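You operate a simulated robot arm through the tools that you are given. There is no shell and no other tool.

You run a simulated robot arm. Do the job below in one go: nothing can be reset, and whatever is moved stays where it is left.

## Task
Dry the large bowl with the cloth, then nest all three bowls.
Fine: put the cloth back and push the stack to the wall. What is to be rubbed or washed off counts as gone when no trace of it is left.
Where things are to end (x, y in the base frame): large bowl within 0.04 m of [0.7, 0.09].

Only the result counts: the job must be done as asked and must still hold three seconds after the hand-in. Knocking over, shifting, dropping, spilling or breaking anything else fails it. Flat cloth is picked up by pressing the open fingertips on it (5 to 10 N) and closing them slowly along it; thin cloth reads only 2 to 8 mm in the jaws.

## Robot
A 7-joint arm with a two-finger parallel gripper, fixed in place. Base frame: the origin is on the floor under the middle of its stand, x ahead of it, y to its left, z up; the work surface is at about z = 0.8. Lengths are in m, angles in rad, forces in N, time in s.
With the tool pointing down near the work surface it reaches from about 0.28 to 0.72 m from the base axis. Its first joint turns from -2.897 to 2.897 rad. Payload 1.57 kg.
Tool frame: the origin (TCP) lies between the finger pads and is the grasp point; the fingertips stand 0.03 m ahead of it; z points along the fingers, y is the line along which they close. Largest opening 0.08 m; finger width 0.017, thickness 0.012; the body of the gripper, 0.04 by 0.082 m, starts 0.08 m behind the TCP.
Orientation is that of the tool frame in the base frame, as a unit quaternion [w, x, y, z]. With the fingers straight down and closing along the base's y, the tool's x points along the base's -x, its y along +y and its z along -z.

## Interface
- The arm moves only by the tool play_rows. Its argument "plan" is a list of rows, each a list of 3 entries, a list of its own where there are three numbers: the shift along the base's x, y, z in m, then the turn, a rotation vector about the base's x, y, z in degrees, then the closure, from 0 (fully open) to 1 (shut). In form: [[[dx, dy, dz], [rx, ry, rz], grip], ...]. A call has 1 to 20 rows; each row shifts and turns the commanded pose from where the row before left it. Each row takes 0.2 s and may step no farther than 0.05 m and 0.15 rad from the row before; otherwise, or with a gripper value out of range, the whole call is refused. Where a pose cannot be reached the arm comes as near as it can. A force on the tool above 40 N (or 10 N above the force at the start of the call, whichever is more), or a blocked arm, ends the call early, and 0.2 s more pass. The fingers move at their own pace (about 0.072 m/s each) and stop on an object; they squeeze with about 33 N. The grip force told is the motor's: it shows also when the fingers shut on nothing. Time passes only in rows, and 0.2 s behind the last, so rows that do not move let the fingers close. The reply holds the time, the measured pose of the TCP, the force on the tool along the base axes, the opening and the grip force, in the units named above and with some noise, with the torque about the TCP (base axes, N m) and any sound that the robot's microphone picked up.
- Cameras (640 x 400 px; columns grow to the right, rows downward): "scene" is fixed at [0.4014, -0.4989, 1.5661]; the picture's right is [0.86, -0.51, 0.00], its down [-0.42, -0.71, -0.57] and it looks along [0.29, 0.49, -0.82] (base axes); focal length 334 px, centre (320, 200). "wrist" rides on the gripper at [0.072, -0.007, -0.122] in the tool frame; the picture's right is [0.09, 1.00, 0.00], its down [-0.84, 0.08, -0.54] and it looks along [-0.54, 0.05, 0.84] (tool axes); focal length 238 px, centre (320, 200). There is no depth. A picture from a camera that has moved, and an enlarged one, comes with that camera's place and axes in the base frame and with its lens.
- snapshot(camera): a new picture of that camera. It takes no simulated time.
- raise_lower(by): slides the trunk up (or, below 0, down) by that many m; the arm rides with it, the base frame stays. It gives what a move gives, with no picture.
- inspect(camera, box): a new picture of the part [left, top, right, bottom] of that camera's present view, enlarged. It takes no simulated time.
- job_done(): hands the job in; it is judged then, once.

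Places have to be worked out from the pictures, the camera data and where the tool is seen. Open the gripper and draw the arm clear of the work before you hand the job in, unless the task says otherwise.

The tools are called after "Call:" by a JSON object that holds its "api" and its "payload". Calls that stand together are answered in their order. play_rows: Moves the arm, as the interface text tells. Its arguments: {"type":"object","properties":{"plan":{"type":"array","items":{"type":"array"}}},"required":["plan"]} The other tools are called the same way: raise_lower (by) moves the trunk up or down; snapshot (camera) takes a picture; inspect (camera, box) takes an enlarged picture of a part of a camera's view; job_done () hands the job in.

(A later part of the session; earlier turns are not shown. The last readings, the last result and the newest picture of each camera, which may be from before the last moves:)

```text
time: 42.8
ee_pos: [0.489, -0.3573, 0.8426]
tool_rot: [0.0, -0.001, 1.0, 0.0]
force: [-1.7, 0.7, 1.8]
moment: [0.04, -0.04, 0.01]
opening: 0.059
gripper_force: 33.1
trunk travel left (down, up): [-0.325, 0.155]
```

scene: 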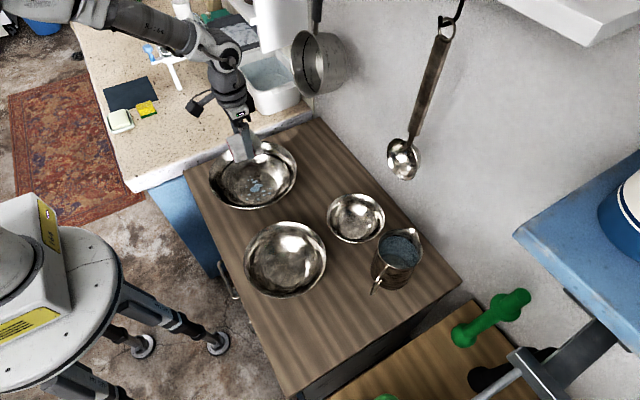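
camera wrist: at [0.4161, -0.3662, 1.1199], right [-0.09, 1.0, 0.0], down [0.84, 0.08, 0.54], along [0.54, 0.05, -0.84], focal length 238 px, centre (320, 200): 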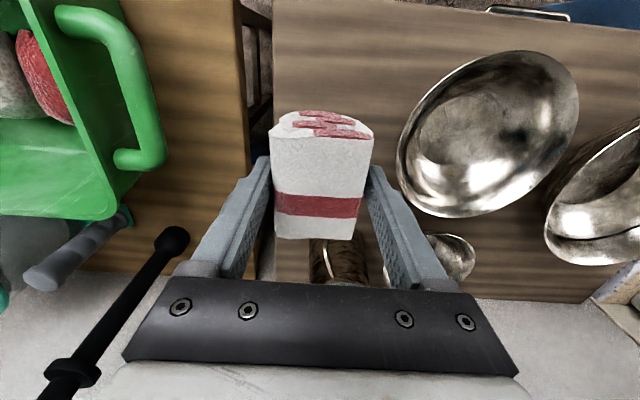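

The cloth has just touched the table (+1.8 N against a -1 N baseline). I'll open the jaws and rise straight up.

Call:
{"api": "play_rows", "payload": {"plan": [[[0, 0, 0], [0, 0, 0], 0.15], [[0, 0, 0], [0, 0, 0], 0], [[0, 0, 0], [0, 0, 0], 0], [[0, 0, 0.02], [0, 0, 0], 0], [[0, 0, 0.04], [0, 0, 0], 0], [[0, 0, 0.045], [0, 0, 0], 0], [[0, 0, 0.045], [0, 0, 0], 0], [[0, 0, 0.03], [0, 0, 0], 0], [[0, 0, 0], [0, 0, 0], 0]]}}

Call:
{"api": "snapshot", "payload": {"camera": "wrist"}}

Call:
{"api": "snapshot", "payload": {"camera": "scene"}}

```text
time: 44.8
ee_pos: [0.4868, -0.3563, 1.0246]
tool_rot: [0.0, 0.0, 1.0, 0.0]
force: [-0.9, 0.1, -0.3]
moment: [0.01, 0.02, 0.0]
opening: 0.0799
gripper_force: 0.0
trunk travel left (down, up): [-0.325, 0.155]
```

```text
taken
camera wrist: at [0.4139, -0.3636, 1.1456], right [-0.09, 1.0, 0.0], down [0.84, 0.08, 0.54], along [0.54, 0.05, -0.84], focal length 238 px, centre (320, 200)
```

wrist: 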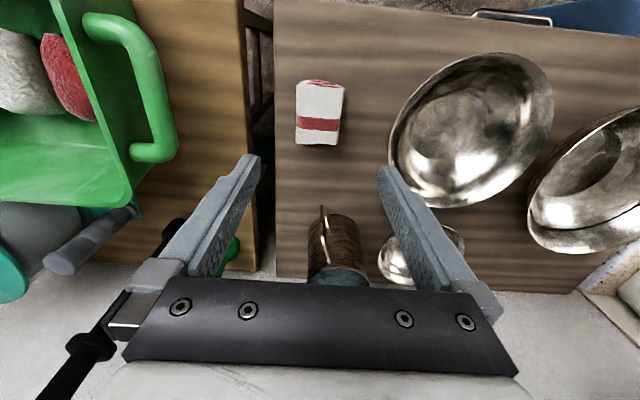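

```text
taken
```

scene: 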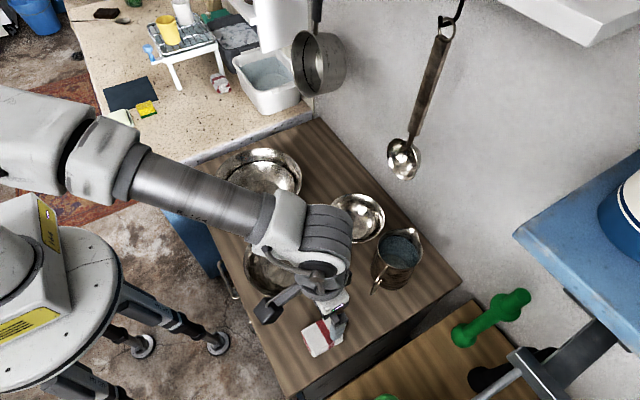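

The cloth is back in place. I'll move to a viewpoint where the wrist camera looks into the large bowl, to confirm it's dry and to study the bowl profiles.

Call:
{"api": "play_rows", "payload": {"plan": [[[-0.005, 0.04, 0], [0, 0, 0], 0], [[-0.005, 0.045, 0], [0, 0, 0], 0], [[-0.005, 0.045, 0], [0, 0, 0], 0], [[-0.005, 0.045, 0], [0, 0, 0], 0], [[-0.005, 0.045, 0], [0, 0, 0], 0], [[-0.005, 0.045, 0], [0, 0, 0], 0], [[-0.005, 0.045, 0], [0, 0, 0], 0], [[-0.005, 0.045, 0], [0, 0, 0], 0], [[-0.005, 0.04, 0], [0, 0, 0], 0], [[0, 0.025, 0], [0, 0, 0], 0], [[0, 0, 0], [0, 0, 0], 0]]}}

Call:
{"api": "snapshot", "payload": {"camera": "wrist"}}

Call:
{"api": "snapshot", "payload": {"camera": "scene"}}

```text
time: 47.2
ee_pos: [0.4428, 0.0637, 1.0202]
tool_rot: [0.001, 0.0, 1.0, 0.0]
force: [0.4, -0.1, 0.2]
moment: [-0.01, 0.03, -0.02]
opening: 0.0799
gripper_force: 0.0
trunk travel left (down, up): [-0.325, 0.155]
```

```text
taken
camera wrist: at [0.3698, 0.0571, 1.1437], right [-0.09, 1.0, 0.0], down [0.84, 0.08, 0.54], along [0.54, 0.05, -0.84], focal length 238 px, centre (320, 200)
```

wrist: 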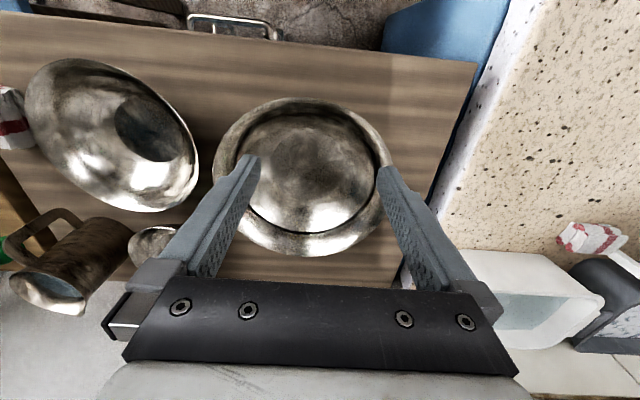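

```text
taken
```

scene: 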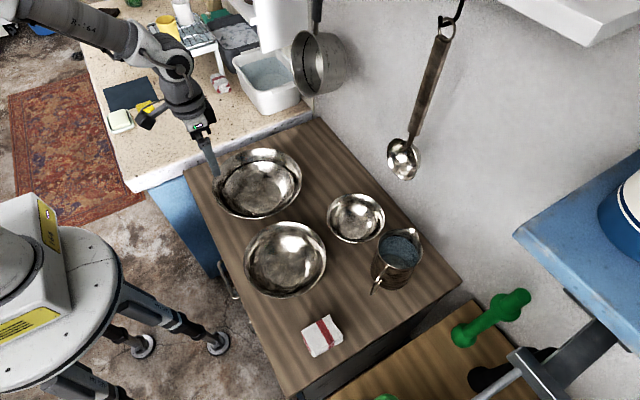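

Call:
{"api": "inspect", "payload": {"camera": "wrist", "box": [200, 85, 408, 265]}}

Call:
{"api": "inspect", "payload": {"camera": "scene", "box": [200, 135, 320, 225]}}

Call:
{"api": "inspect", "payload": {"camera": "scene", "box": [230, 205, 350, 305]}}

Call:
{"api": "inspect", "payload": {"camera": "scene", "box": [310, 170, 438, 300]}}

```text
2.22 times, centred on (304, 175) of wrist
camera zoom: at [0.3698, 0.0571, 1.1437], right [-0.09, 1.0, 0.0], down [0.84, 0.08, 0.54], along [0.54, 0.05, -0.84], focal length 530 px, centre (356, 256)
```

zoom: 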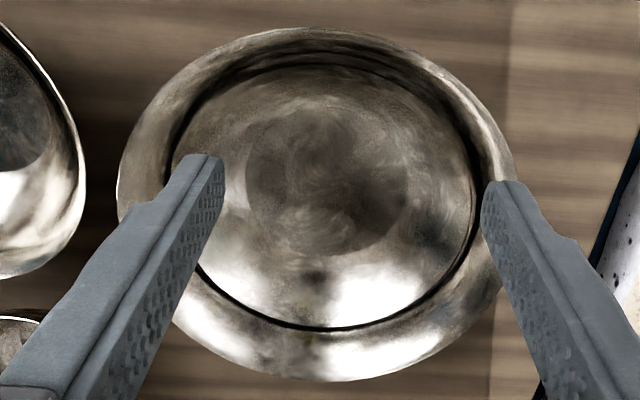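

```text
4.44 times, centred on (260, 180) of scene
camera zoom: at [0.4014, -0.4989, 1.5661], right [0.86, -0.51, 0.0], down [-0.42, -0.71, -0.57], along [0.29, 0.49, -0.82], focal length 1482 px, centre (587, 289)
```

zoom: 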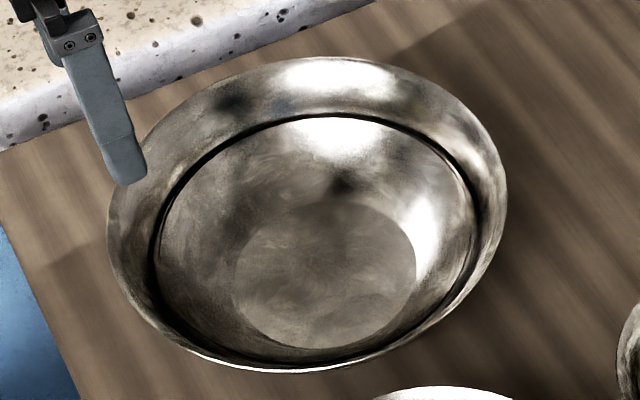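

```text
4.00 times, centred on (290, 255) of scene
camera zoom: at [0.4014, -0.4989, 1.5661], right [0.86, -0.51, 0.0], down [-0.42, -0.71, -0.57], along [0.29, 0.49, -0.82], focal length 1334 px, centre (440, -20)
```

zoom: 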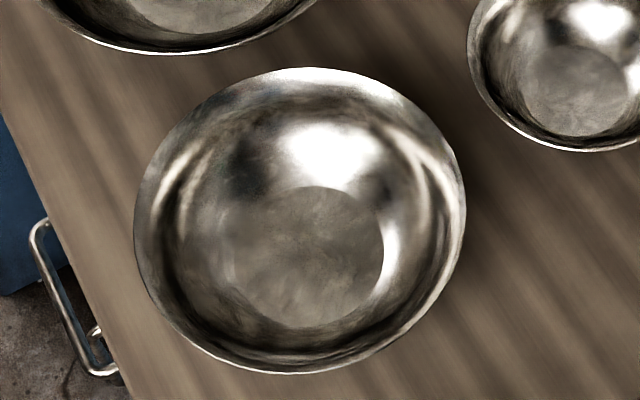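

```text
3.08 times, centred on (374, 235) of scene
camera zoom: at [0.4014, -0.4989, 1.5661], right [0.86, -0.51, 0.0], down [-0.42, -0.71, -0.57], along [0.29, 0.49, -0.82], focal length 1026 px, centre (154, 92)
```

zoom: 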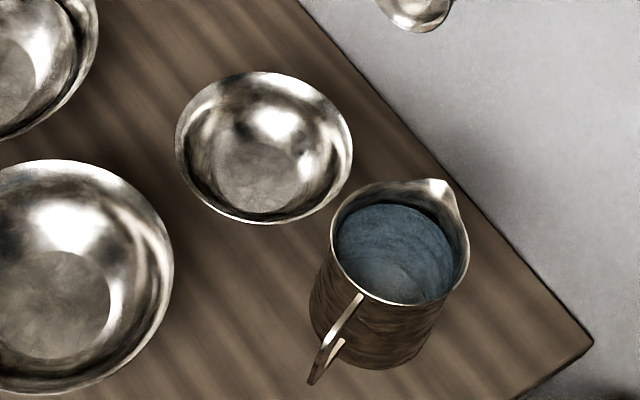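

The large bowl is dry and now centred near (0.537, 0.05). To grip rims well I need the bowl wall profile, so I'll tilt the tool forward and look at the bowls from the side.

Call:
{"api": "play_rows", "payload": {"plan": [[[-0.02, -0.025, 0], [0, -7.5, 0], 0], [[-0.02, -0.025, 0], [0, -7.5, 0], 0], [[-0.02, -0.025, -0.01], [0, -7.5, 0], 0], [[-0.02, -0.025, -0.02], [0, -7.5, 0], 0], [[0, -0.02, -0.02], [0, -5, 0], 0], [[0, -0.02, -0.02], [0, -5, 0], 0], [[0, 0, -0.02], [0, -5, 0], 0], [[0, 0, 0], [0, 0, 0], 0]]}}

Call:
{"api": "snapshot", "payload": {"camera": "wrist"}}

Call:
{"api": "snapshot", "payload": {"camera": "scene"}}

```text
time: 49.0
ee_pos: [0.4253, -0.092, 0.9374]
tool_rot: [0.383, 0.0, 0.924, 0.0]
force: [-0.1, 0.1, 0.0]
moment: [-0.01, -0.03, 0.04]
opening: 0.0803
gripper_force: 0.0
out of reach, approached as far as the arm can: row 4, 5, 6, 7
trunk travel left (down, up): [-0.325, 0.155]
```

```text
taken
camera wrist: at [0.2874, -0.0983, 0.9727], right [-0.07, 1.0, -0.07], down [0.21, 0.08, 0.97], along [0.98, 0.05, -0.21], focal length 238 px, centre (320, 200)
```

wrist: 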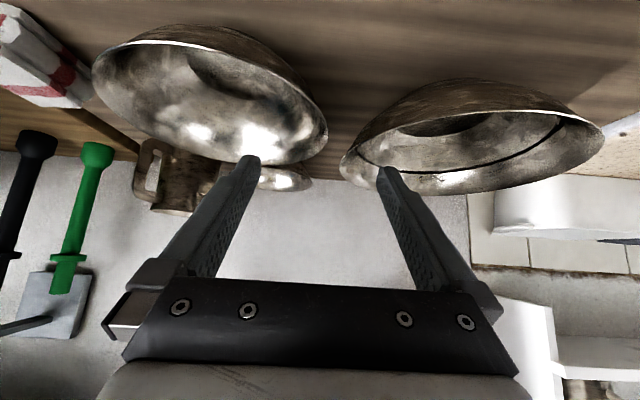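

```text
taken
```

scene: 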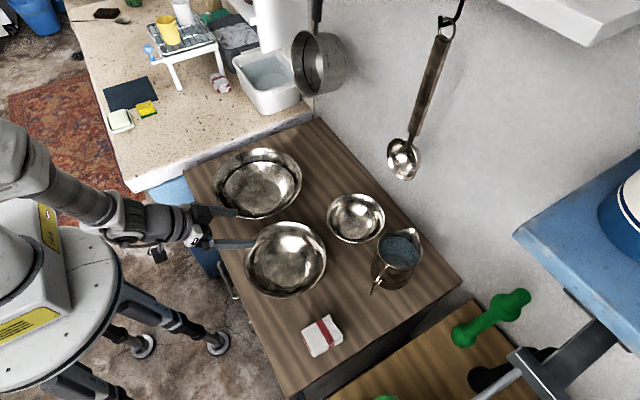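

The side view works well, with the image upside down. I'll enlarge both bowls to read their profiles.

Call:
{"api": "inspect", "payload": {"camera": "wrist", "box": [330, 60, 620, 210]}}

Call:
{"api": "inspect", "payload": {"camera": "wrist", "box": [80, 10, 340, 200]}}

```text
2.21 times, centred on (475, 135) of wrist
camera zoom: at [0.2874, -0.0983, 0.9727], right [-0.07, 1.0, -0.07], down [0.21, 0.08, 0.97], along [0.98, 0.05, -0.21], focal length 526 px, centre (-22, 343)
```

zoom: 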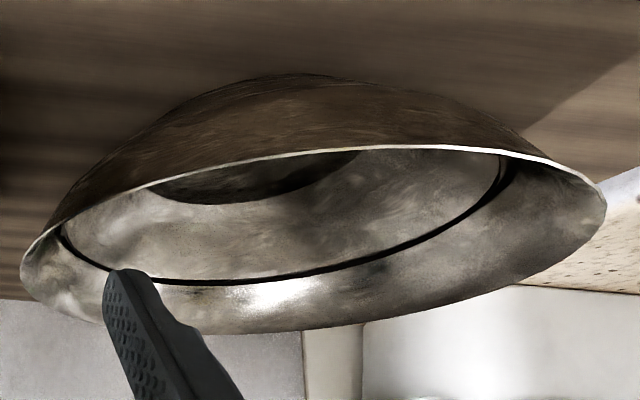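

```text
2.11 times, centred on (210, 105) of wrist
camera zoom: at [0.2874, -0.0983, 0.9727], right [-0.07, 1.0, -0.07], down [0.21, 0.08, 0.97], along [0.98, 0.05, -0.21], focal length 502 px, centre (552, 400)
```

zoom: 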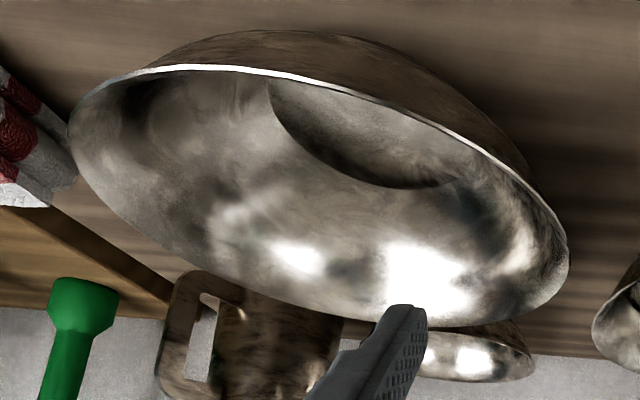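

The medium bowl's wall runs at about 60° near the rim, easing to about 40° lower down, and its rim is at z of about 0.864. I'll need the fingers tilted about 33° along the wall. First I'll untilt while rising, then re-read the pose.

Call:
{"api": "play_rows", "payload": {"plan": [[[0.01, 0, 0.02], [0, 7.5, 0], 0], [[0.02, -0.01, 0.02], [0, 7.5, 0], 0], [[0.02, -0.02, 0.02], [0, 7.5, 0], 0], [[0.02, -0.03, 0.01], [0, 7.5, 0], 0.2], [[0.02, -0.03, 0.01], [0, 7.5, 0], 0.4], [[0.02, -0.03, 0.01], [0, 7.5, 0], 0.6], [[0.01, -0.03, 0.0], [0, 0, 0], 0.6], [[0, 0, 0], [0, 0, 0], 0.6]]}}

```text
time: 50.8
ee_pos: [0.5435, -0.243, 1.0279]
tool_rot: [-0.001, 0.0, 1.0, 0.0]
force: [0.3, -0.2, 0.0]
moment: [0.02, 0.03, -0.01]
opening: 0.0319
gripper_force: 0.0
trunk travel left (down, up): [-0.325, 0.155]
```

The pose is upright at about (0.545, -0.242, 1.028) with the jaws at 0.032. I'll tilt 33° about x and move to the -y side of the medium bowl, staying high.

Call:
{"api": "play_rows", "payload": {"plan": [[[-0.015, -0.025, 0], [8.25, 0, 0], 0.6], [[-0.015, -0.03, -0.01], [8.25, 0, 0], 0.6], [[-0.015, -0.03, -0.02], [8.25, 0, 0], 0.6], [[-0.006, -0.015, -0.03], [8.25, 0, 0], 0.6], [[0, 0, 0], [0, 0, 0], 0.6]]}}

Call:
{"api": "snapshot", "payload": {"camera": "wrist"}}

Call:
{"api": "snapshot", "payload": {"camera": "scene"}}

```text
time: 52.0
ee_pos: [0.4929, -0.3446, 0.9692]
tool_rot: [0.0, -0.001, 0.959, 0.285]
force: [1.1, 0.0, -0.2]
moment: [-0.02, 0.02, 0.0]
opening: 0.032
gripper_force: 0.1
trunk travel left (down, up): [-0.325, 0.155]
```

```text
taken
camera wrist: at [0.4191, -0.4164, 1.0663], right [-0.09, 0.83, 0.54], down [0.84, -0.23, 0.5], along [0.54, 0.5, -0.68], focal length 238 px, centre (320, 200)
```

wrist: 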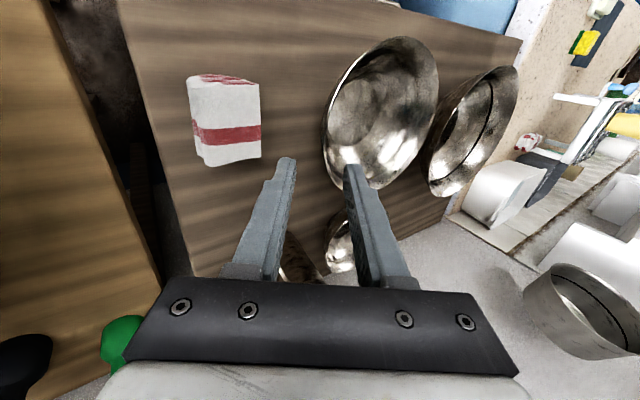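

```text
taken
```

scene: 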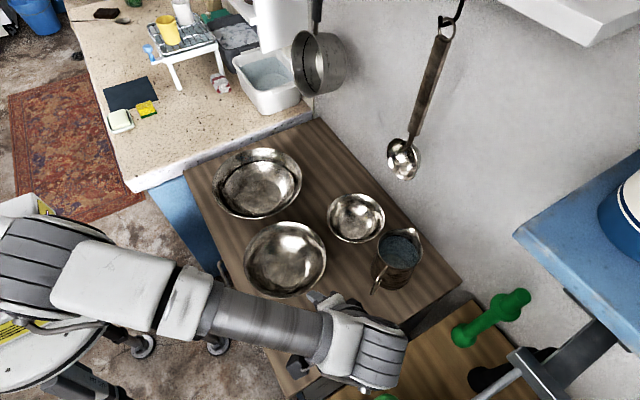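

The tilted view shows the medium bowl's -y rim ahead of the fingers. I'll enlarge it to locate the rim precisely.

Call:
{"api": "inspect", "payload": {"camera": "wrist", "box": [270, 30, 450, 210]}}

```text
2.22 times, centred on (360, 120) of wrist
camera zoom: at [0.4191, -0.4164, 1.0663], right [-0.09, 0.83, 0.54], down [0.84, -0.23, 0.5], along [0.54, 0.5, -0.68], focal length 530 px, centre (231, 378)
```

zoom: 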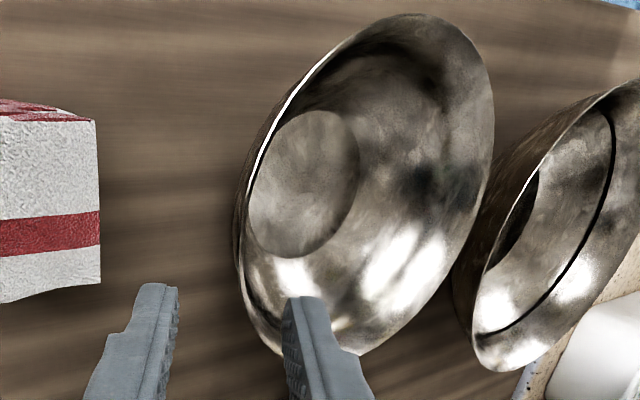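

I put the medium bowl's centre near (0.4935, -0.180) and its -y rim at about (0.4935, -0.2745, 0.864). I'll move to a pre-grasp point behind the rim along the finger axis and check.

Call:
{"api": "play_rows", "payload": {"plan": [[[0, 0.015, -0.02], [0, 0, 0], 0.6], [[0, 0.014, -0.0228], [0, 0, 0], 0.6], [[0, 0.0109, -0.0168], [0, 0, 0], 0.6], [[0, 0, 0], [0, 0, 0], 0.6]]}}

Call:
{"api": "snapshot", "payload": {"camera": "wrist"}}

Call:
{"api": "inspect", "payload": {"camera": "scene", "box": [240, 200, 400, 320]}}

```text
time: 53.0
ee_pos: [0.4942, -0.3036, 0.908]
tool_rot: [0.0, -0.001, 0.959, 0.284]
force: [-0.4, -0.2, 0.8]
moment: [0.03, 0.0, -0.01]
opening: 0.0319
gripper_force: 0.1
trunk travel left (down, up): [-0.325, 0.155]
```

```text
taken
camera wrist: at [0.4193, -0.3752, 1.0065], right [-0.09, 0.84, 0.54], down [0.84, -0.23, 0.5], along [0.54, 0.5, -0.68], focal length 238 px, centre (320, 200)
```

wrist: 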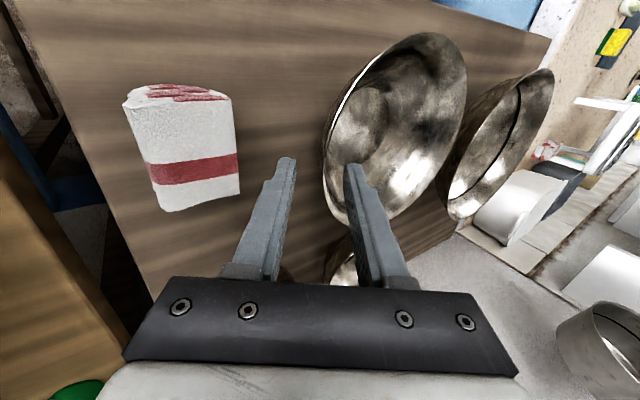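

```text
3.33 times, centred on (320, 260) of scene
camera zoom: at [0.4014, -0.4989, 1.5661], right [0.86, -0.51, 0.0], down [-0.42, -0.71, -0.57], along [0.29, 0.49, -0.82], focal length 1112 px, centre (320, 0)
```

zoom: 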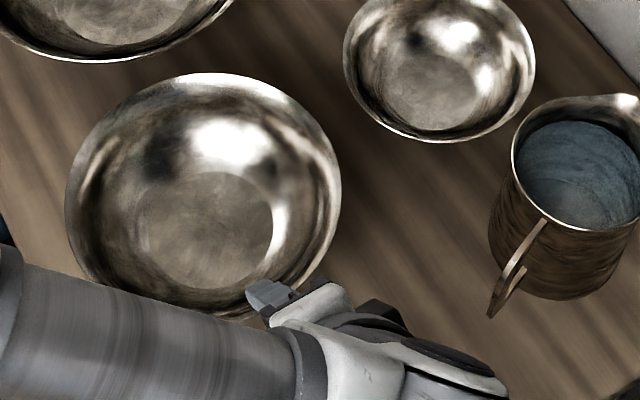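

The rim lies between the two fingertips. I'll enlarge this to measure the offset before the final approach.

Call:
{"api": "inspect", "payload": {"camera": "wrist", "box": [270, 120, 370, 220]}}

```text
4.00 times, centred on (320, 170) of wrist
camera zoom: at [0.4193, -0.3752, 1.0065], right [-0.09, 0.84, 0.54], down [0.84, -0.23, 0.5], along [0.54, 0.5, -0.68], focal length 953 px, centre (320, 320)
```

zoom: 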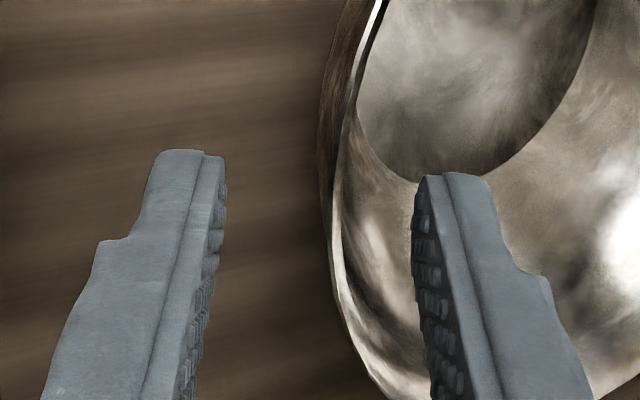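

The rim sits about 2.5 mm toward the inner finger. I'll correct for that and advance about 40 mm along the finger axis so the tips reach about 17 mm below the rim.

Call:
{"api": "play_rows", "payload": {"plan": [[[0, 0.009, -0.0105], [0, 0, 0], 0.6], [[0, 0.0085, -0.0115], [0, 0, 0], 0.6], [[0, 0.007, -0.0096], [0, 0, 0], 0.6], [[0, 0, 0], [0, 0, 0], 0.6]]}}

Call:
{"api": "snapshot", "payload": {"camera": "wrist"}}

Call:
{"api": "inspect", "payload": {"camera": "wrist", "box": [270, 120, 370, 220]}}

```text
time: 54.0
ee_pos: [0.4918, -0.2775, 0.8769]
tool_rot: [0.0, 0.0, 0.959, 0.284]
force: [-0.7, 0.6, 0.5]
moment: [-0.02, 0.0, 0.01]
opening: 0.0318
gripper_force: 0.0
trunk travel left (down, up): [-0.325, 0.155]
```

```text
taken
camera wrist: at [0.4184, -0.3504, 0.9738], right [-0.09, 0.83, 0.54], down [0.84, -0.23, 0.5], along [0.54, 0.5, -0.68], focal length 238 px, centre (320, 200)
```

wrist: 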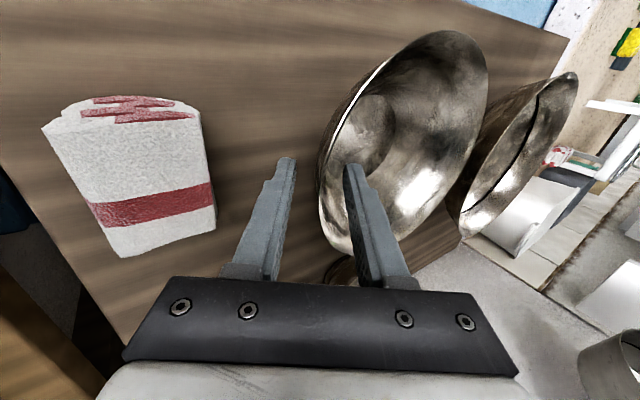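

```text
4.00 times, centred on (320, 170) of wrist
camera zoom: at [0.4184, -0.3504, 0.9738], right [-0.09, 0.83, 0.54], down [0.84, -0.23, 0.5], along [0.54, 0.5, -0.68], focal length 953 px, centre (320, 320)
```

zoom: 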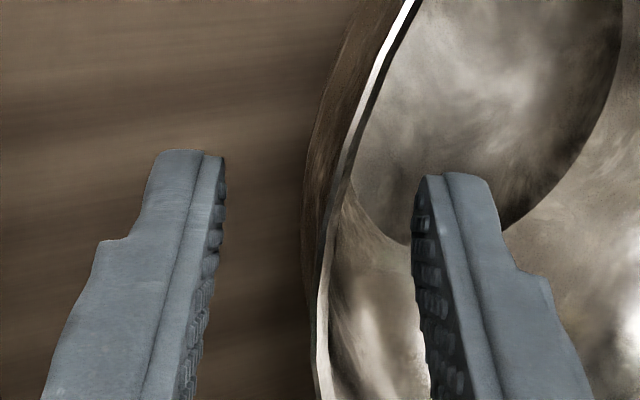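

The rim is now between the pads, well above the tip line. I'll close the jaws on it.

Call:
{"api": "play_rows", "payload": {"plan": [[[0, 0, 0], [0, 0, 0], 0.75], [[0, 0, 0], [0, 0, 0], 0.85], [[0, 0, 0], [0, 0, 0], 0.95], [[0, 0, 0], [0, 0, 0], 1.0], [[0, 0, 0], [0, 0, 0], 1.0]]}}

Call:
{"api": "inspect", "payload": {"camera": "wrist", "box": [270, 120, 370, 220]}}

Call:
{"api": "snapshot", "payload": {"camera": "scene"}}

```text
time: 55.2
ee_pos: [0.4911, -0.2787, 0.8761]
tool_rot: [0.001, 0.0, 0.959, 0.284]
force: [0.5, 1.2, 5.2]
moment: [0.35, 0.15, -0.1]
opening: 0.003
gripper_force: 24.4
trunk travel left (down, up): [-0.325, 0.155]
```

```text
4.00 times, centred on (320, 170) of wrist
camera zoom: at [0.4184, -0.3505, 0.9745], right [-0.09, 0.84, 0.54], down [0.84, -0.23, 0.5], along [0.54, 0.5, -0.68], focal length 953 px, centre (320, 320)
```

zoom: 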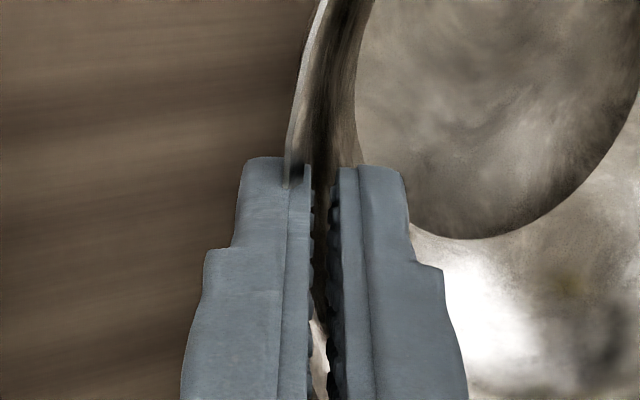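

```text
taken
```

scene: 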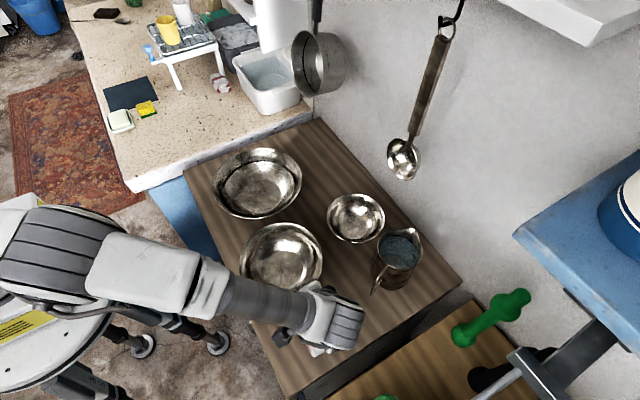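

The jaws hold the rim at 3 mm opening and 24 N. I'll lift a little and check how the bowl hangs.

Call:
{"api": "play_rows", "payload": {"plan": [[[0, 0, 0.005], [0, 0, 0], 1.0], [[0, 0, 0.01], [0, 0, 0], 1.0], [[0, 0, 0.015], [0, 0, 0], 1.0], [[0, 0, 0], [0, 0, 0], 1.0]]}}

Call:
{"api": "snapshot", "payload": {"camera": "wrist"}}

Call:
{"api": "inspect", "payload": {"camera": "scene", "box": [200, 140, 400, 320]}}

```text
time: 56.2
ee_pos: [0.4928, -0.2786, 0.9052]
tool_rot: [0.0, 0.0, 0.959, 0.284]
force: [-0.1, 0.1, -1.9]
moment: [-0.19, -0.04, -0.01]
opening: 0.0027
gripper_force: 24.1
trunk travel left (down, up): [-0.325, 0.155]
```

```text
taken
camera wrist: at [0.4188, -0.3516, 1.0041], right [-0.09, 0.83, 0.54], down [0.84, -0.23, 0.5], along [0.54, 0.5, -0.68], focal length 238 px, centre (320, 200)
```

wrist: 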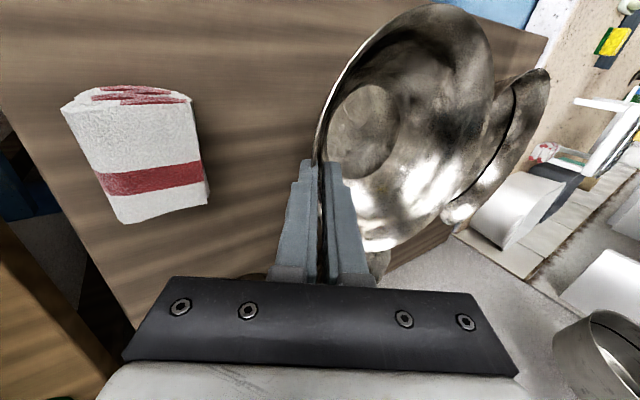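

```text
2.22 times, centred on (300, 230) of scene
camera zoom: at [0.4014, -0.4989, 1.5661], right [0.86, -0.51, 0.0], down [-0.42, -0.71, -0.57], along [0.29, 0.49, -0.82], focal length 741 px, centre (364, 133)
```

zoom: 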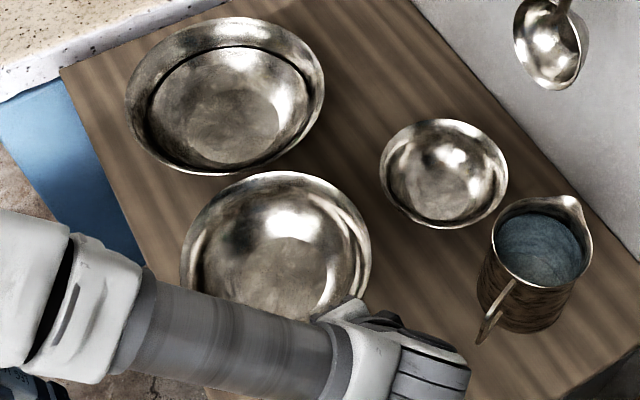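

The bowl lifts cleanly: about 1.9 N weight and only a small tilt. I'll raise it higher so its base clears the large bowl's rim.

Call:
{"api": "play_rows", "payload": {"plan": [[[0, 0, 0.03], [0, 0, 0], 1.0], [[0, 0, 0.035], [0, 0, 0], 1.0], [[0, 0, 0.03], [0, 0, 0], 1.0], [[0, 0, 0], [0, 0, 0], 1.0]]}}

Call:
{"api": "snapshot", "payload": {"camera": "wrist"}}

Call:
{"api": "inspect", "payload": {"camera": "scene", "box": [200, 140, 400, 320]}}

```text
time: 57.2
ee_pos: [0.4915, -0.2773, 0.9981]
tool_rot: [0.0, 0.0, 0.959, 0.284]
force: [0.2, -0.2, -1.2]
moment: [-0.22, 0.01, 0.01]
opening: 0.003
gripper_force: 23.5
trunk travel left (down, up): [-0.325, 0.155]
```

```text
taken
camera wrist: at [0.4187, -0.3501, 1.0969], right [-0.09, 0.84, 0.54], down [0.84, -0.23, 0.5], along [0.54, 0.5, -0.68], focal length 238 px, centre (320, 200)
```

wrist: 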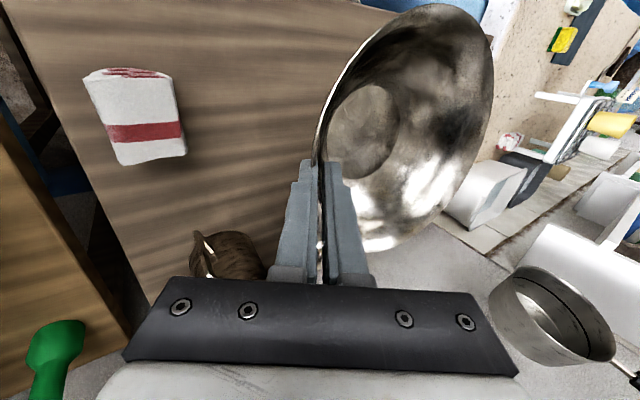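

```text
2.22 times, centred on (300, 230) of scene
camera zoom: at [0.4014, -0.4989, 1.5661], right [0.86, -0.51, 0.0], down [-0.42, -0.71, -0.57], along [0.29, 0.49, -0.82], focal length 741 px, centre (364, 133)
```

zoom: 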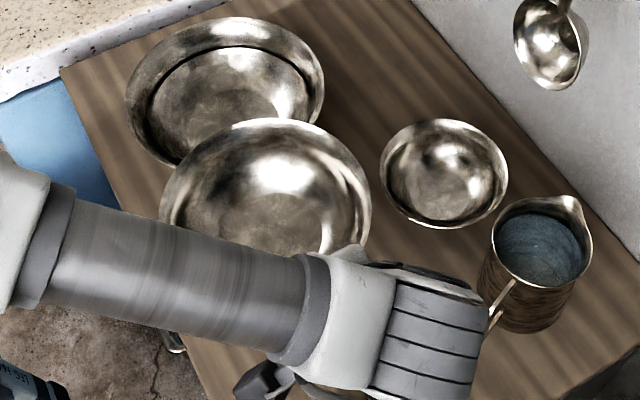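

The bowl hangs nearly level, with its centre about (-0.003, +0.099) from the TCP. The large bowl's centre is near (0.536, 0.052), so I'll carry the medium bowl to TCP (0.539, -0.047), staying at z of about 1.0.

Call:
{"api": "play_rows", "payload": {"plan": [[[0.005, 0.02, 0], [0, 0, 0], 1.0], [[0.008, 0.035, 0], [0, 0, 0], 1.0], [[0.008, 0.04, 0], [0, 0, 0], 1.0], [[0.008, 0.04, 0], [0, 0, 0], 1.0], [[0.008, 0.04, 0], [0, 0, 0], 1.0], [[0.006, 0.035, 0], [0, 0, 0], 1.0], [[0.004, 0.021, 0], [0, 0, 0], 1.0], [[0, 0, 0], [0, 0, 0], 1.0]]}}

Call:
{"api": "snapshot", "payload": {"camera": "wrist"}}

Call:
{"api": "inspect", "payload": {"camera": "scene", "box": [180, 90, 380, 240]}}

```text
time: 59.0
ee_pos: [0.5377, -0.0437, 1.0009]
tool_rot: [0.0, 0.001, 0.959, 0.284]
force: [-0.4, 0.3, -1.7]
moment: [-0.22, 0.02, 0.01]
opening: 0.0031
gripper_force: 24.5
trunk travel left (down, up): [-0.325, 0.155]
```

```text
taken
camera wrist: at [0.4655, -0.1172, 1.0988], right [-0.09, 0.84, 0.54], down [0.84, -0.23, 0.5], along [0.54, 0.5, -0.68], focal length 238 px, centre (320, 200)
```

wrist: 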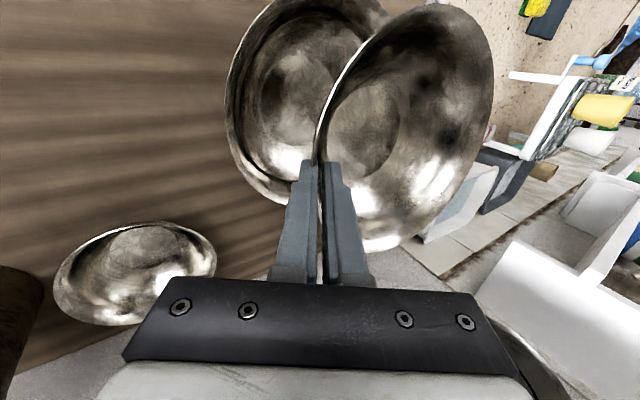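

```text
2.67 times, centred on (280, 165) of scene
camera zoom: at [0.4014, -0.4989, 1.5661], right [0.86, -0.51, 0.0], down [-0.42, -0.71, -0.57], along [0.29, 0.49, -0.82], focal length 890 px, centre (427, 293)
```

zoom: 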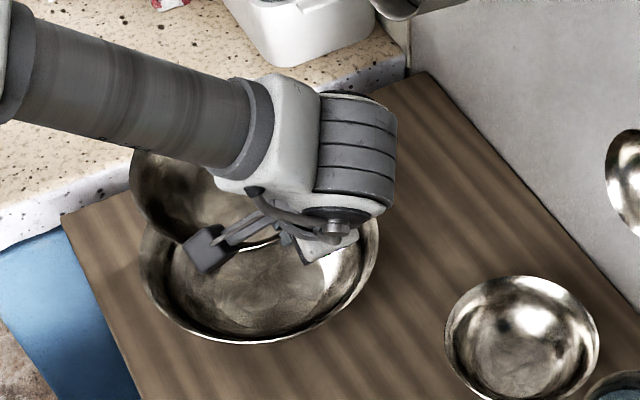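

I'm over the large bowl. I'll lower until the medium bowl's base is just above the large rim and check alignment.

Call:
{"api": "play_rows", "payload": {"plan": [[[0, -0.002, -0.02], [0, 0, 0], 1.0], [[0, 0, -0.02], [0, 0, 0], 1.0], [[0, 0, -0.012], [0, 0, 0], 1.0], [[0, 0, 0], [0, 0, 0], 1.0]]}}

Call:
{"api": "snapshot", "payload": {"camera": "wrist"}}

Call:
{"api": "inspect", "payload": {"camera": "scene", "box": [180, 90, 380, 240]}}

```text
time: 60.0
ee_pos: [0.5376, -0.0491, 0.9505]
tool_rot: [0.0, 0.0, 0.959, 0.284]
force: [0.3, -0.9, -1.4]
moment: [-0.18, 0.01, -0.04]
opening: 0.0027
gripper_force: 24.1
trunk travel left (down, up): [-0.325, 0.155]
```

```text
taken
camera wrist: at [0.4659, -0.1211, 1.0478], right [-0.09, 0.84, 0.54], down [0.84, -0.23, 0.5], along [0.54, 0.5, -0.68], focal length 238 px, centre (320, 200)
```

wrist: 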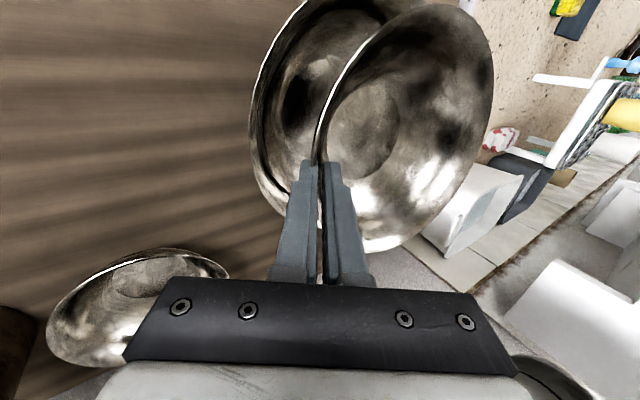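

```text
2.67 times, centred on (280, 165) of scene
camera zoom: at [0.4014, -0.4989, 1.5661], right [0.86, -0.51, 0.0], down [-0.42, -0.71, -0.57], along [0.29, 0.49, -0.82], focal length 890 px, centre (427, 293)
```

zoom: 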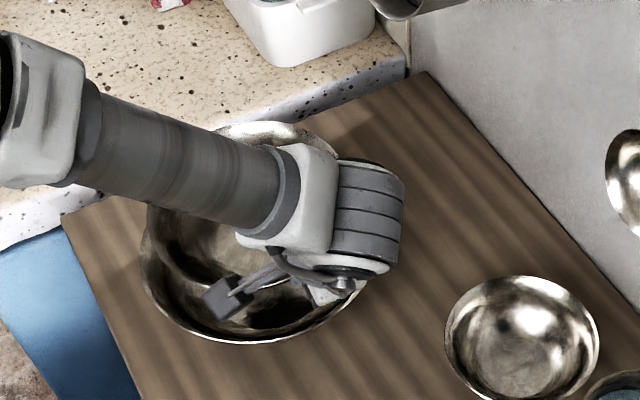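

The large rim reads about 5 mm further in +y than I assumed, so I'll shift +4 mm in y and continue lowering in small steps.

Call:
{"api": "play_rows", "payload": {"plan": [[[0, 0.002, -0.012], [0, 0, 0], 1.0], [[0, 0.002, -0.014], [0, 0, 0], 1.0], [[0, 0, -0.014], [0, 0, 0], 1.0], [[0, 0, -0.01], [0, 0, 0], 1.0], [[0, 0, 0], [0, 0, 0], 1.0]]}}

Call:
{"api": "snapshot", "payload": {"camera": "wrist"}}

```text
time: 61.2
ee_pos: [0.541, -0.0451, 0.8991]
tool_rot: [0.001, 0.0, 0.959, 0.284]
force: [0.0, -0.5, -2.2]
moment: [-0.19, 0.0, -0.04]
opening: 0.0026
gripper_force: 23.7
trunk travel left (down, up): [-0.325, 0.155]
```

```text
taken
camera wrist: at [0.4671, -0.1175, 0.9977], right [-0.09, 0.84, 0.54], down [0.84, -0.23, 0.5], along [0.54, 0.5, -0.68], focal length 238 px, centre (320, 200)
```

wrist: 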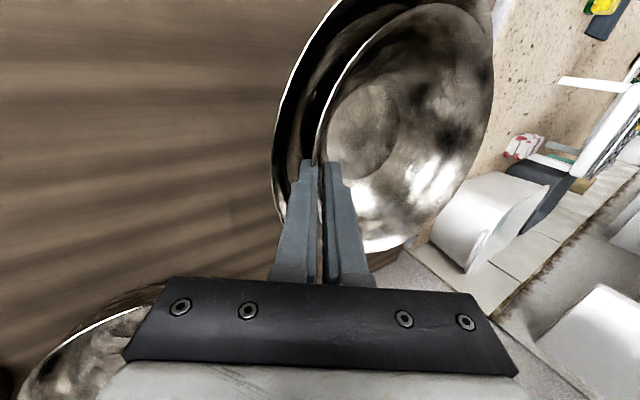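

The medium bowl is descending inside the large rim with clearance around the fingers. I'll continue in small steps until contact near z of about 0.881.

Call:
{"api": "play_rows", "payload": {"plan": [[[0, 0, -0.006], [0, 0, 0], 1.0], [[0, 0, -0.005], [0, 0, 0], 1.0], [[0, 0, -0.003], [0, 0, 0], 1.0], [[0, 0, 0], [0, 0, 0], 1.0]]}}

```text
time: 62.2
ee_pos: [0.5395, -0.0448, 0.8851]
tool_rot: [0.001, 0.0, 0.959, 0.284]
force: [-0.3, 0.2, -1.2]
moment: [-0.2, 0.0, 0.03]
opening: 0.0026
gripper_force: 24.5
trunk travel left (down, up): [-0.325, 0.155]
```

Still hanging free at 0.885. I'll go two more small steps.

Call:
{"api": "play_rows", "payload": {"plan": [[[0, 0, -0.002], [0, 0, 0], 1.0], [[0, 0, -0.002], [0, 0, 0], 1.0], [[0, 0, 0], [0, 0, 0], 1.0]]}}

Call:
{"api": "snapshot", "payload": {"camera": "wrist"}}

```text
time: 63.0
ee_pos: [0.5401, -0.0444, 0.8825]
tool_rot: [0.001, 0.0, 0.959, 0.284]
force: [0.0, -3.0, 8.1]
moment: [0.1, 0.24, 0.09]
opening: 0.0029
gripper_force: 24.3
trunk travel left (down, up): [-0.325, 0.155]
```

```text
taken
camera wrist: at [0.4671, -0.1183, 0.98], right [-0.09, 0.84, 0.54], down [0.84, -0.23, 0.5], along [0.54, 0.5, -0.68], focal length 238 px, centre (320, 200)
```

wrist: 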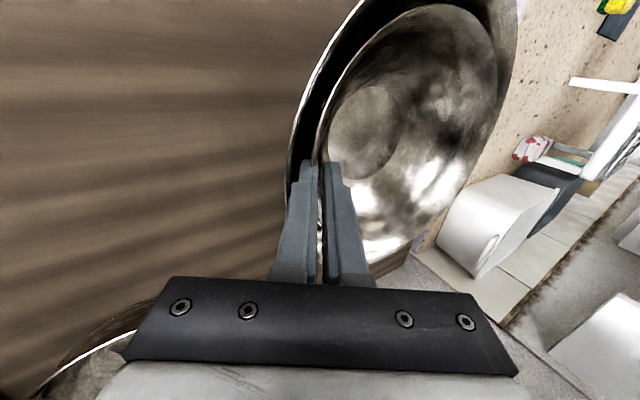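

The medium bowl has seated (8 N contact, sitting evenly inside the large rim). I'll open the jaws just a little and withdraw along the finger axis.

Call:
{"api": "play_rows", "payload": {"plan": [[[0, 0, 0], [0, 0, 0], 0.93], [[0, 0, 0], [0, 0, 0], 0.87], [[0, 0, 0], [0, 0, 0], 0.87], [[0, -0.0054, 0.0084], [0, 0, 0], 0.87], [[0, -0.0082, 0.0126], [0, 0, 0], 0.85], [[0, -0.0136, 0.021], [0, 0, 0], 0.8], [[0, -0.0136, 0.021], [0, 0, 0], 0.7], [[0, -0.0136, 0.03], [0, 0, 0], 0.6], [[0, -0.0136, 0.03], [0, 0, 0], 0.6], [[0, 0, 0], [0, 0, 0], 0.6]]}}

Call:
{"api": "snapshot", "payload": {"camera": "wrist"}}

Call:
{"api": "snapshot", "payload": {"camera": "scene"}}

```text
time: 65.2
ee_pos: [0.5422, -0.1144, 1.0061]
tool_rot: [0.0, 0.0, 0.959, 0.284]
force: [0.9, -1.1, 0.3]
moment: [-0.02, 0.0, -0.01]
opening: 0.0318
gripper_force: 0.2
trunk travel left (down, up): [-0.325, 0.155]
```

```text
taken
camera wrist: at [0.4692, -0.1869, 1.1039], right [-0.09, 0.84, 0.54], down [0.84, -0.23, 0.5], along [0.54, 0.5, -0.68], focal length 238 px, centre (320, 200)
```

wrist: 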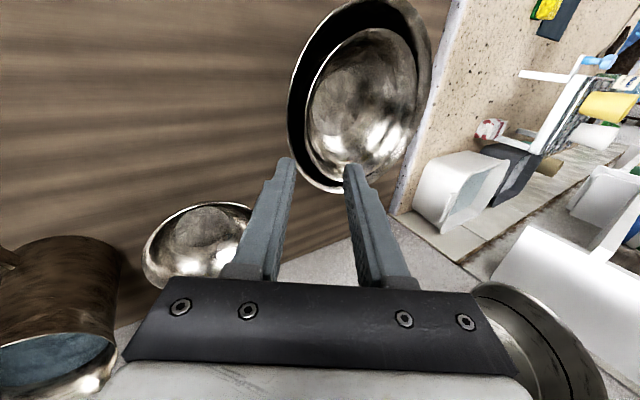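

```text
taken
```

scene: 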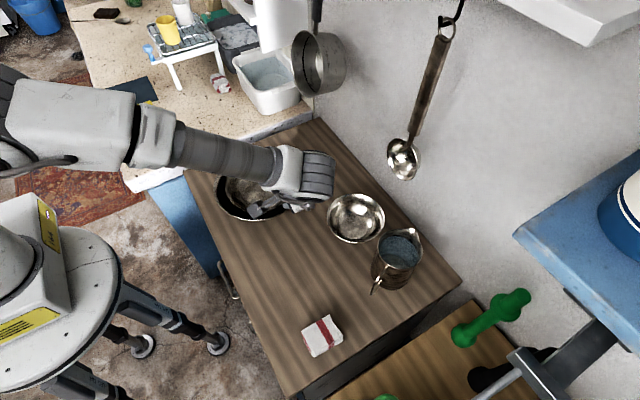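

The medium bowl is nested in the large one. Next I'll push this pair part-way toward the wall so the small bowl can be placed within easy reach; I'll untilt, open fully and move behind the large bowl's -x rim.

Call:
{"api": "play_rows", "payload": {"plan": [[[-0.0274, 0.0283, 0.0], [-8.25, 0, 0], 0.5], [[-0.0274, 0.0283, 0.0], [-8.25, 0, 0], 0.3], [[-0.0274, 0.0283, 0.0], [-8.25, 0, 0], 0.1], [[-0.0274, 0.0283, 0.0], [-8.25, 0, 0], 0], [[-0.0274, 0.0283, -0.01], [0, 0, 0], 0], [[-0.0275, 0.0285, -0.02], [0, 0, 0], 0], [[0, 0, 0], [0, 0, 0], 0]]}}

Call:
{"api": "snapshot", "payload": {"camera": "wrist"}}

Call:
{"api": "snapshot", "payload": {"camera": "scene"}}

```text
time: 66.8
ee_pos: [0.376, 0.057, 0.973]
tool_rot: [0.0, 0.001, 1.0, 0.0]
force: [-0.8, 0.0, 0.0]
moment: [0.01, 0.03, 0.04]
opening: 0.08
gripper_force: 0.0
trunk travel left (down, up): [-0.325, 0.155]
```

```text
taken
camera wrist: at [0.3021, 0.0502, 1.0954], right [-0.09, 1.0, 0.0], down [0.84, 0.08, 0.54], along [0.54, 0.05, -0.84], focal length 238 px, centre (320, 200)
```

wrist: 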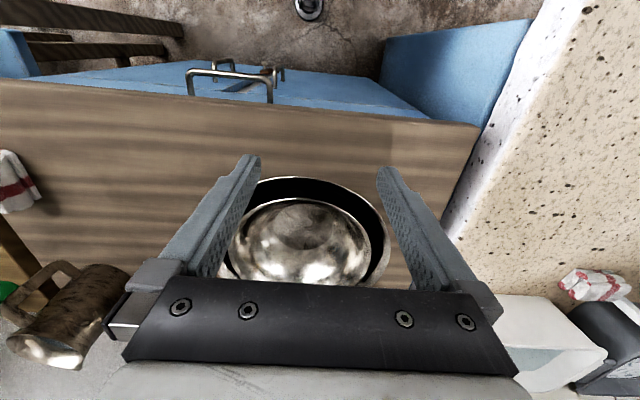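

```text
taken
```

scene: 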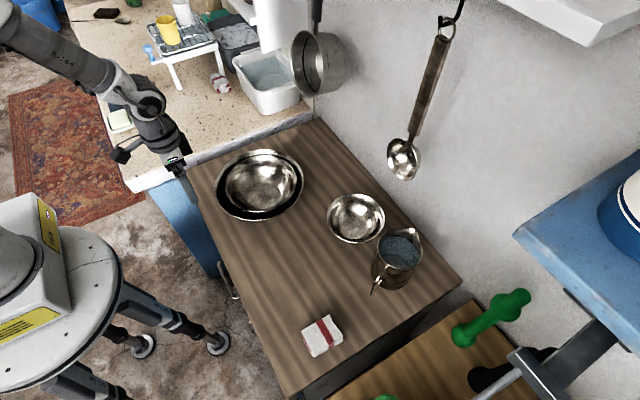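

Call:
{"api": "inspect", "payload": {"camera": "scene", "box": [190, 130, 330, 230]}}

Call:
{"api": "inspect", "payload": {"camera": "wrist", "box": [210, 160, 410, 290]}}

Call:
{"api": "inspect", "payload": {"camera": "scene", "box": [270, 0, 470, 200]}}

```text
4.00 times, centred on (260, 180) of scene
camera zoom: at [0.4014, -0.4989, 1.5661], right [0.86, -0.51, 0.0], down [-0.42, -0.71, -0.57], along [0.29, 0.49, -0.82], focal length 1334 px, centre (560, 280)
```

zoom: 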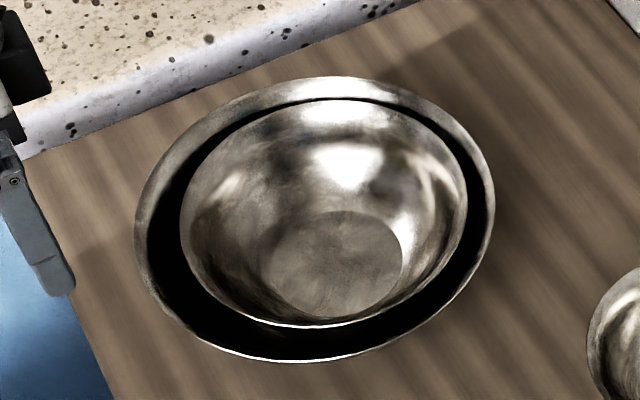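

```text
3.08 times, centred on (310, 225) of wrist
camera zoom: at [0.3021, 0.0502, 1.0954], right [-0.09, 1.0, 0.0], down [0.84, 0.08, 0.54], along [0.54, 0.05, -0.84], focal length 733 px, centre (351, 123)
```

zoom: 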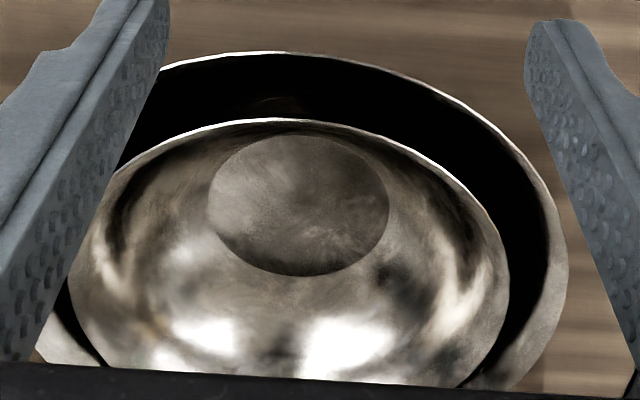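

```text
2.00 times, centred on (370, 100) of scene
camera zoom: at [0.4014, -0.4989, 1.5661], right [0.86, -0.51, 0.0], down [-0.42, -0.71, -0.57], along [0.29, 0.49, -0.82], focal length 667 px, centre (220, 400)
```

zoom: 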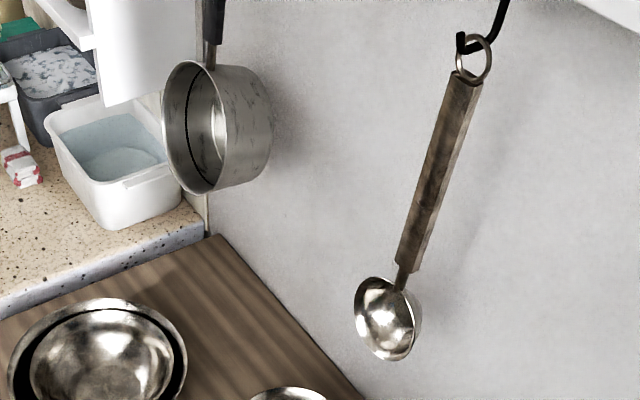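

The medium bowl sits on the large bowl's base, and the large centre is now about (0.536, 0.047). The saucepan hangs at x of about 0.755 or more and z of about 0.99 or more, so I'll keep clear of it. I'll lower the open fingers behind the -x rim.

Call:
{"api": "play_rows", "payload": {"plan": [[[0, -0.01, -0.03], [0, 0, 0], 0], [[0, 0, -0.035], [0, 0, 0], 0], [[0, 0, -0.03], [0, 0, 0], 0], [[0, 0, -0.009], [0, 0, 0], 0], [[0, 0, 0], [0, 0, 0], 0]]}}

Call:
{"api": "snapshot", "payload": {"camera": "wrist"}}

Call:
{"api": "inspect", "payload": {"camera": "scene", "box": [160, 110, 330, 230]}}

```text
time: 68.0
ee_pos: [0.3744, 0.0477, 0.8698]
tool_rot: [0.0, 0.0, 1.0, 0.0]
force: [-0.3, 0.2, -0.2]
moment: [-0.01, 0.0, 0.04]
opening: 0.0802
gripper_force: 0.0
trunk travel left (down, up): [-0.325, 0.155]
```

```text
taken
camera wrist: at [0.3012, 0.0402, 0.9914], right [-0.09, 1.0, 0.0], down [0.84, 0.08, 0.54], along [0.54, 0.05, -0.84], focal length 238 px, centre (320, 200)
```

wrist: 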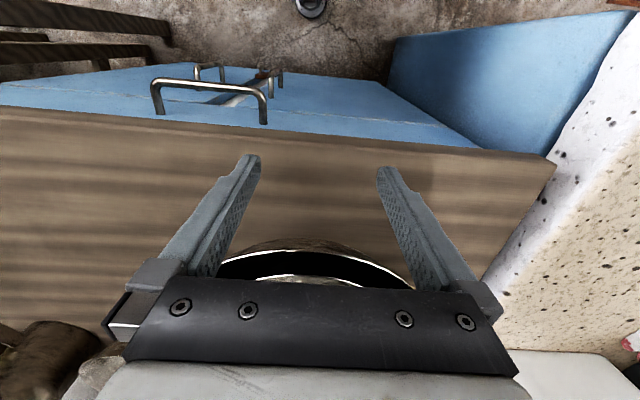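

```text
3.33 times, centred on (245, 170) of scene
camera zoom: at [0.4014, -0.4989, 1.5661], right [0.86, -0.51, 0.0], down [-0.42, -0.71, -0.57], along [0.29, 0.49, -0.82], focal length 1112 px, centre (570, 300)
```

zoom: 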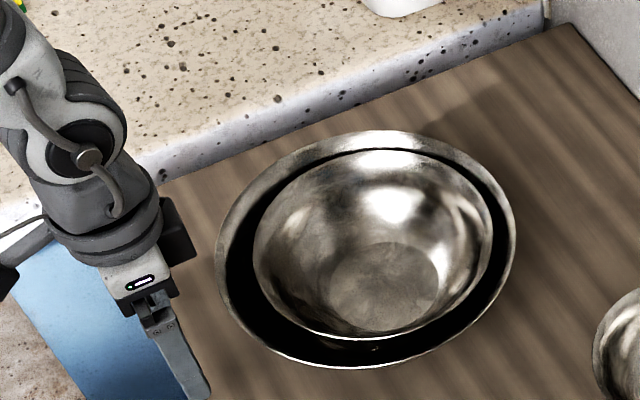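

The rim is centred between the fingertips. I'll move forward slowly to contact and push the pair about 0.065 m toward +x with a slight +y drift.

Call:
{"api": "play_rows", "payload": {"plan": [[[0.012, 0, 0], [0, 0, 0], 0], [[0.012, 0, 0], [0, 0, 0], 0], [[0.01, 0, 0], [0, 0, 0], 0], [[0.008, 0, 0], [0, 0, 0], 0], [[0.008, 0.002, 0], [0, 0, 0], 0], [[0.008, 0.0025, 0], [0, 0, 0], 0], [[0.008, 0.0025, 0], [0, 0, 0], 0], [[0.008, 0.0025, 0], [0, 0, 0], 0], [[0.008, 0.0025, 0], [0, 0, 0], 0], [[0.008, 0.0025, 0], [0, 0, 0], 0], [[0.008, 0.0025, 0], [0, 0, 0], 0], [[0.006, 0.002, 0], [0, 0, 0], 0], [[0, 0, 0], [0, 0, 0], 0]]}}

Call:
{"api": "inspect", "payload": {"camera": "scene", "box": [180, 110, 350, 230]}}

```text
time: 70.8
ee_pos: [0.4792, 0.066, 0.8691]
tool_rot: [0.0, 0.0, 1.0, -0.001]
force: [-0.6, -0.4, 0.7]
moment: [0.02, -0.01, -0.04]
opening: 0.0797
gripper_force: 0.0
trunk travel left (down, up): [-0.325, 0.155]
```

```text
3.33 times, centred on (265, 170) of scene
camera zoom: at [0.4014, -0.4989, 1.5661], right [0.86, -0.51, 0.0], down [-0.42, -0.71, -0.57], along [0.29, 0.49, -0.82], focal length 1112 px, centre (503, 300)
```

zoom: 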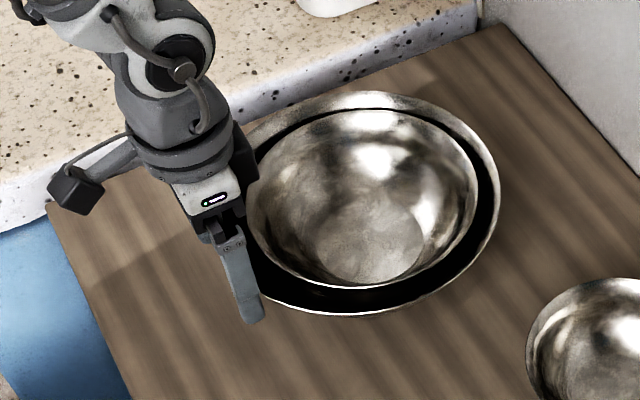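

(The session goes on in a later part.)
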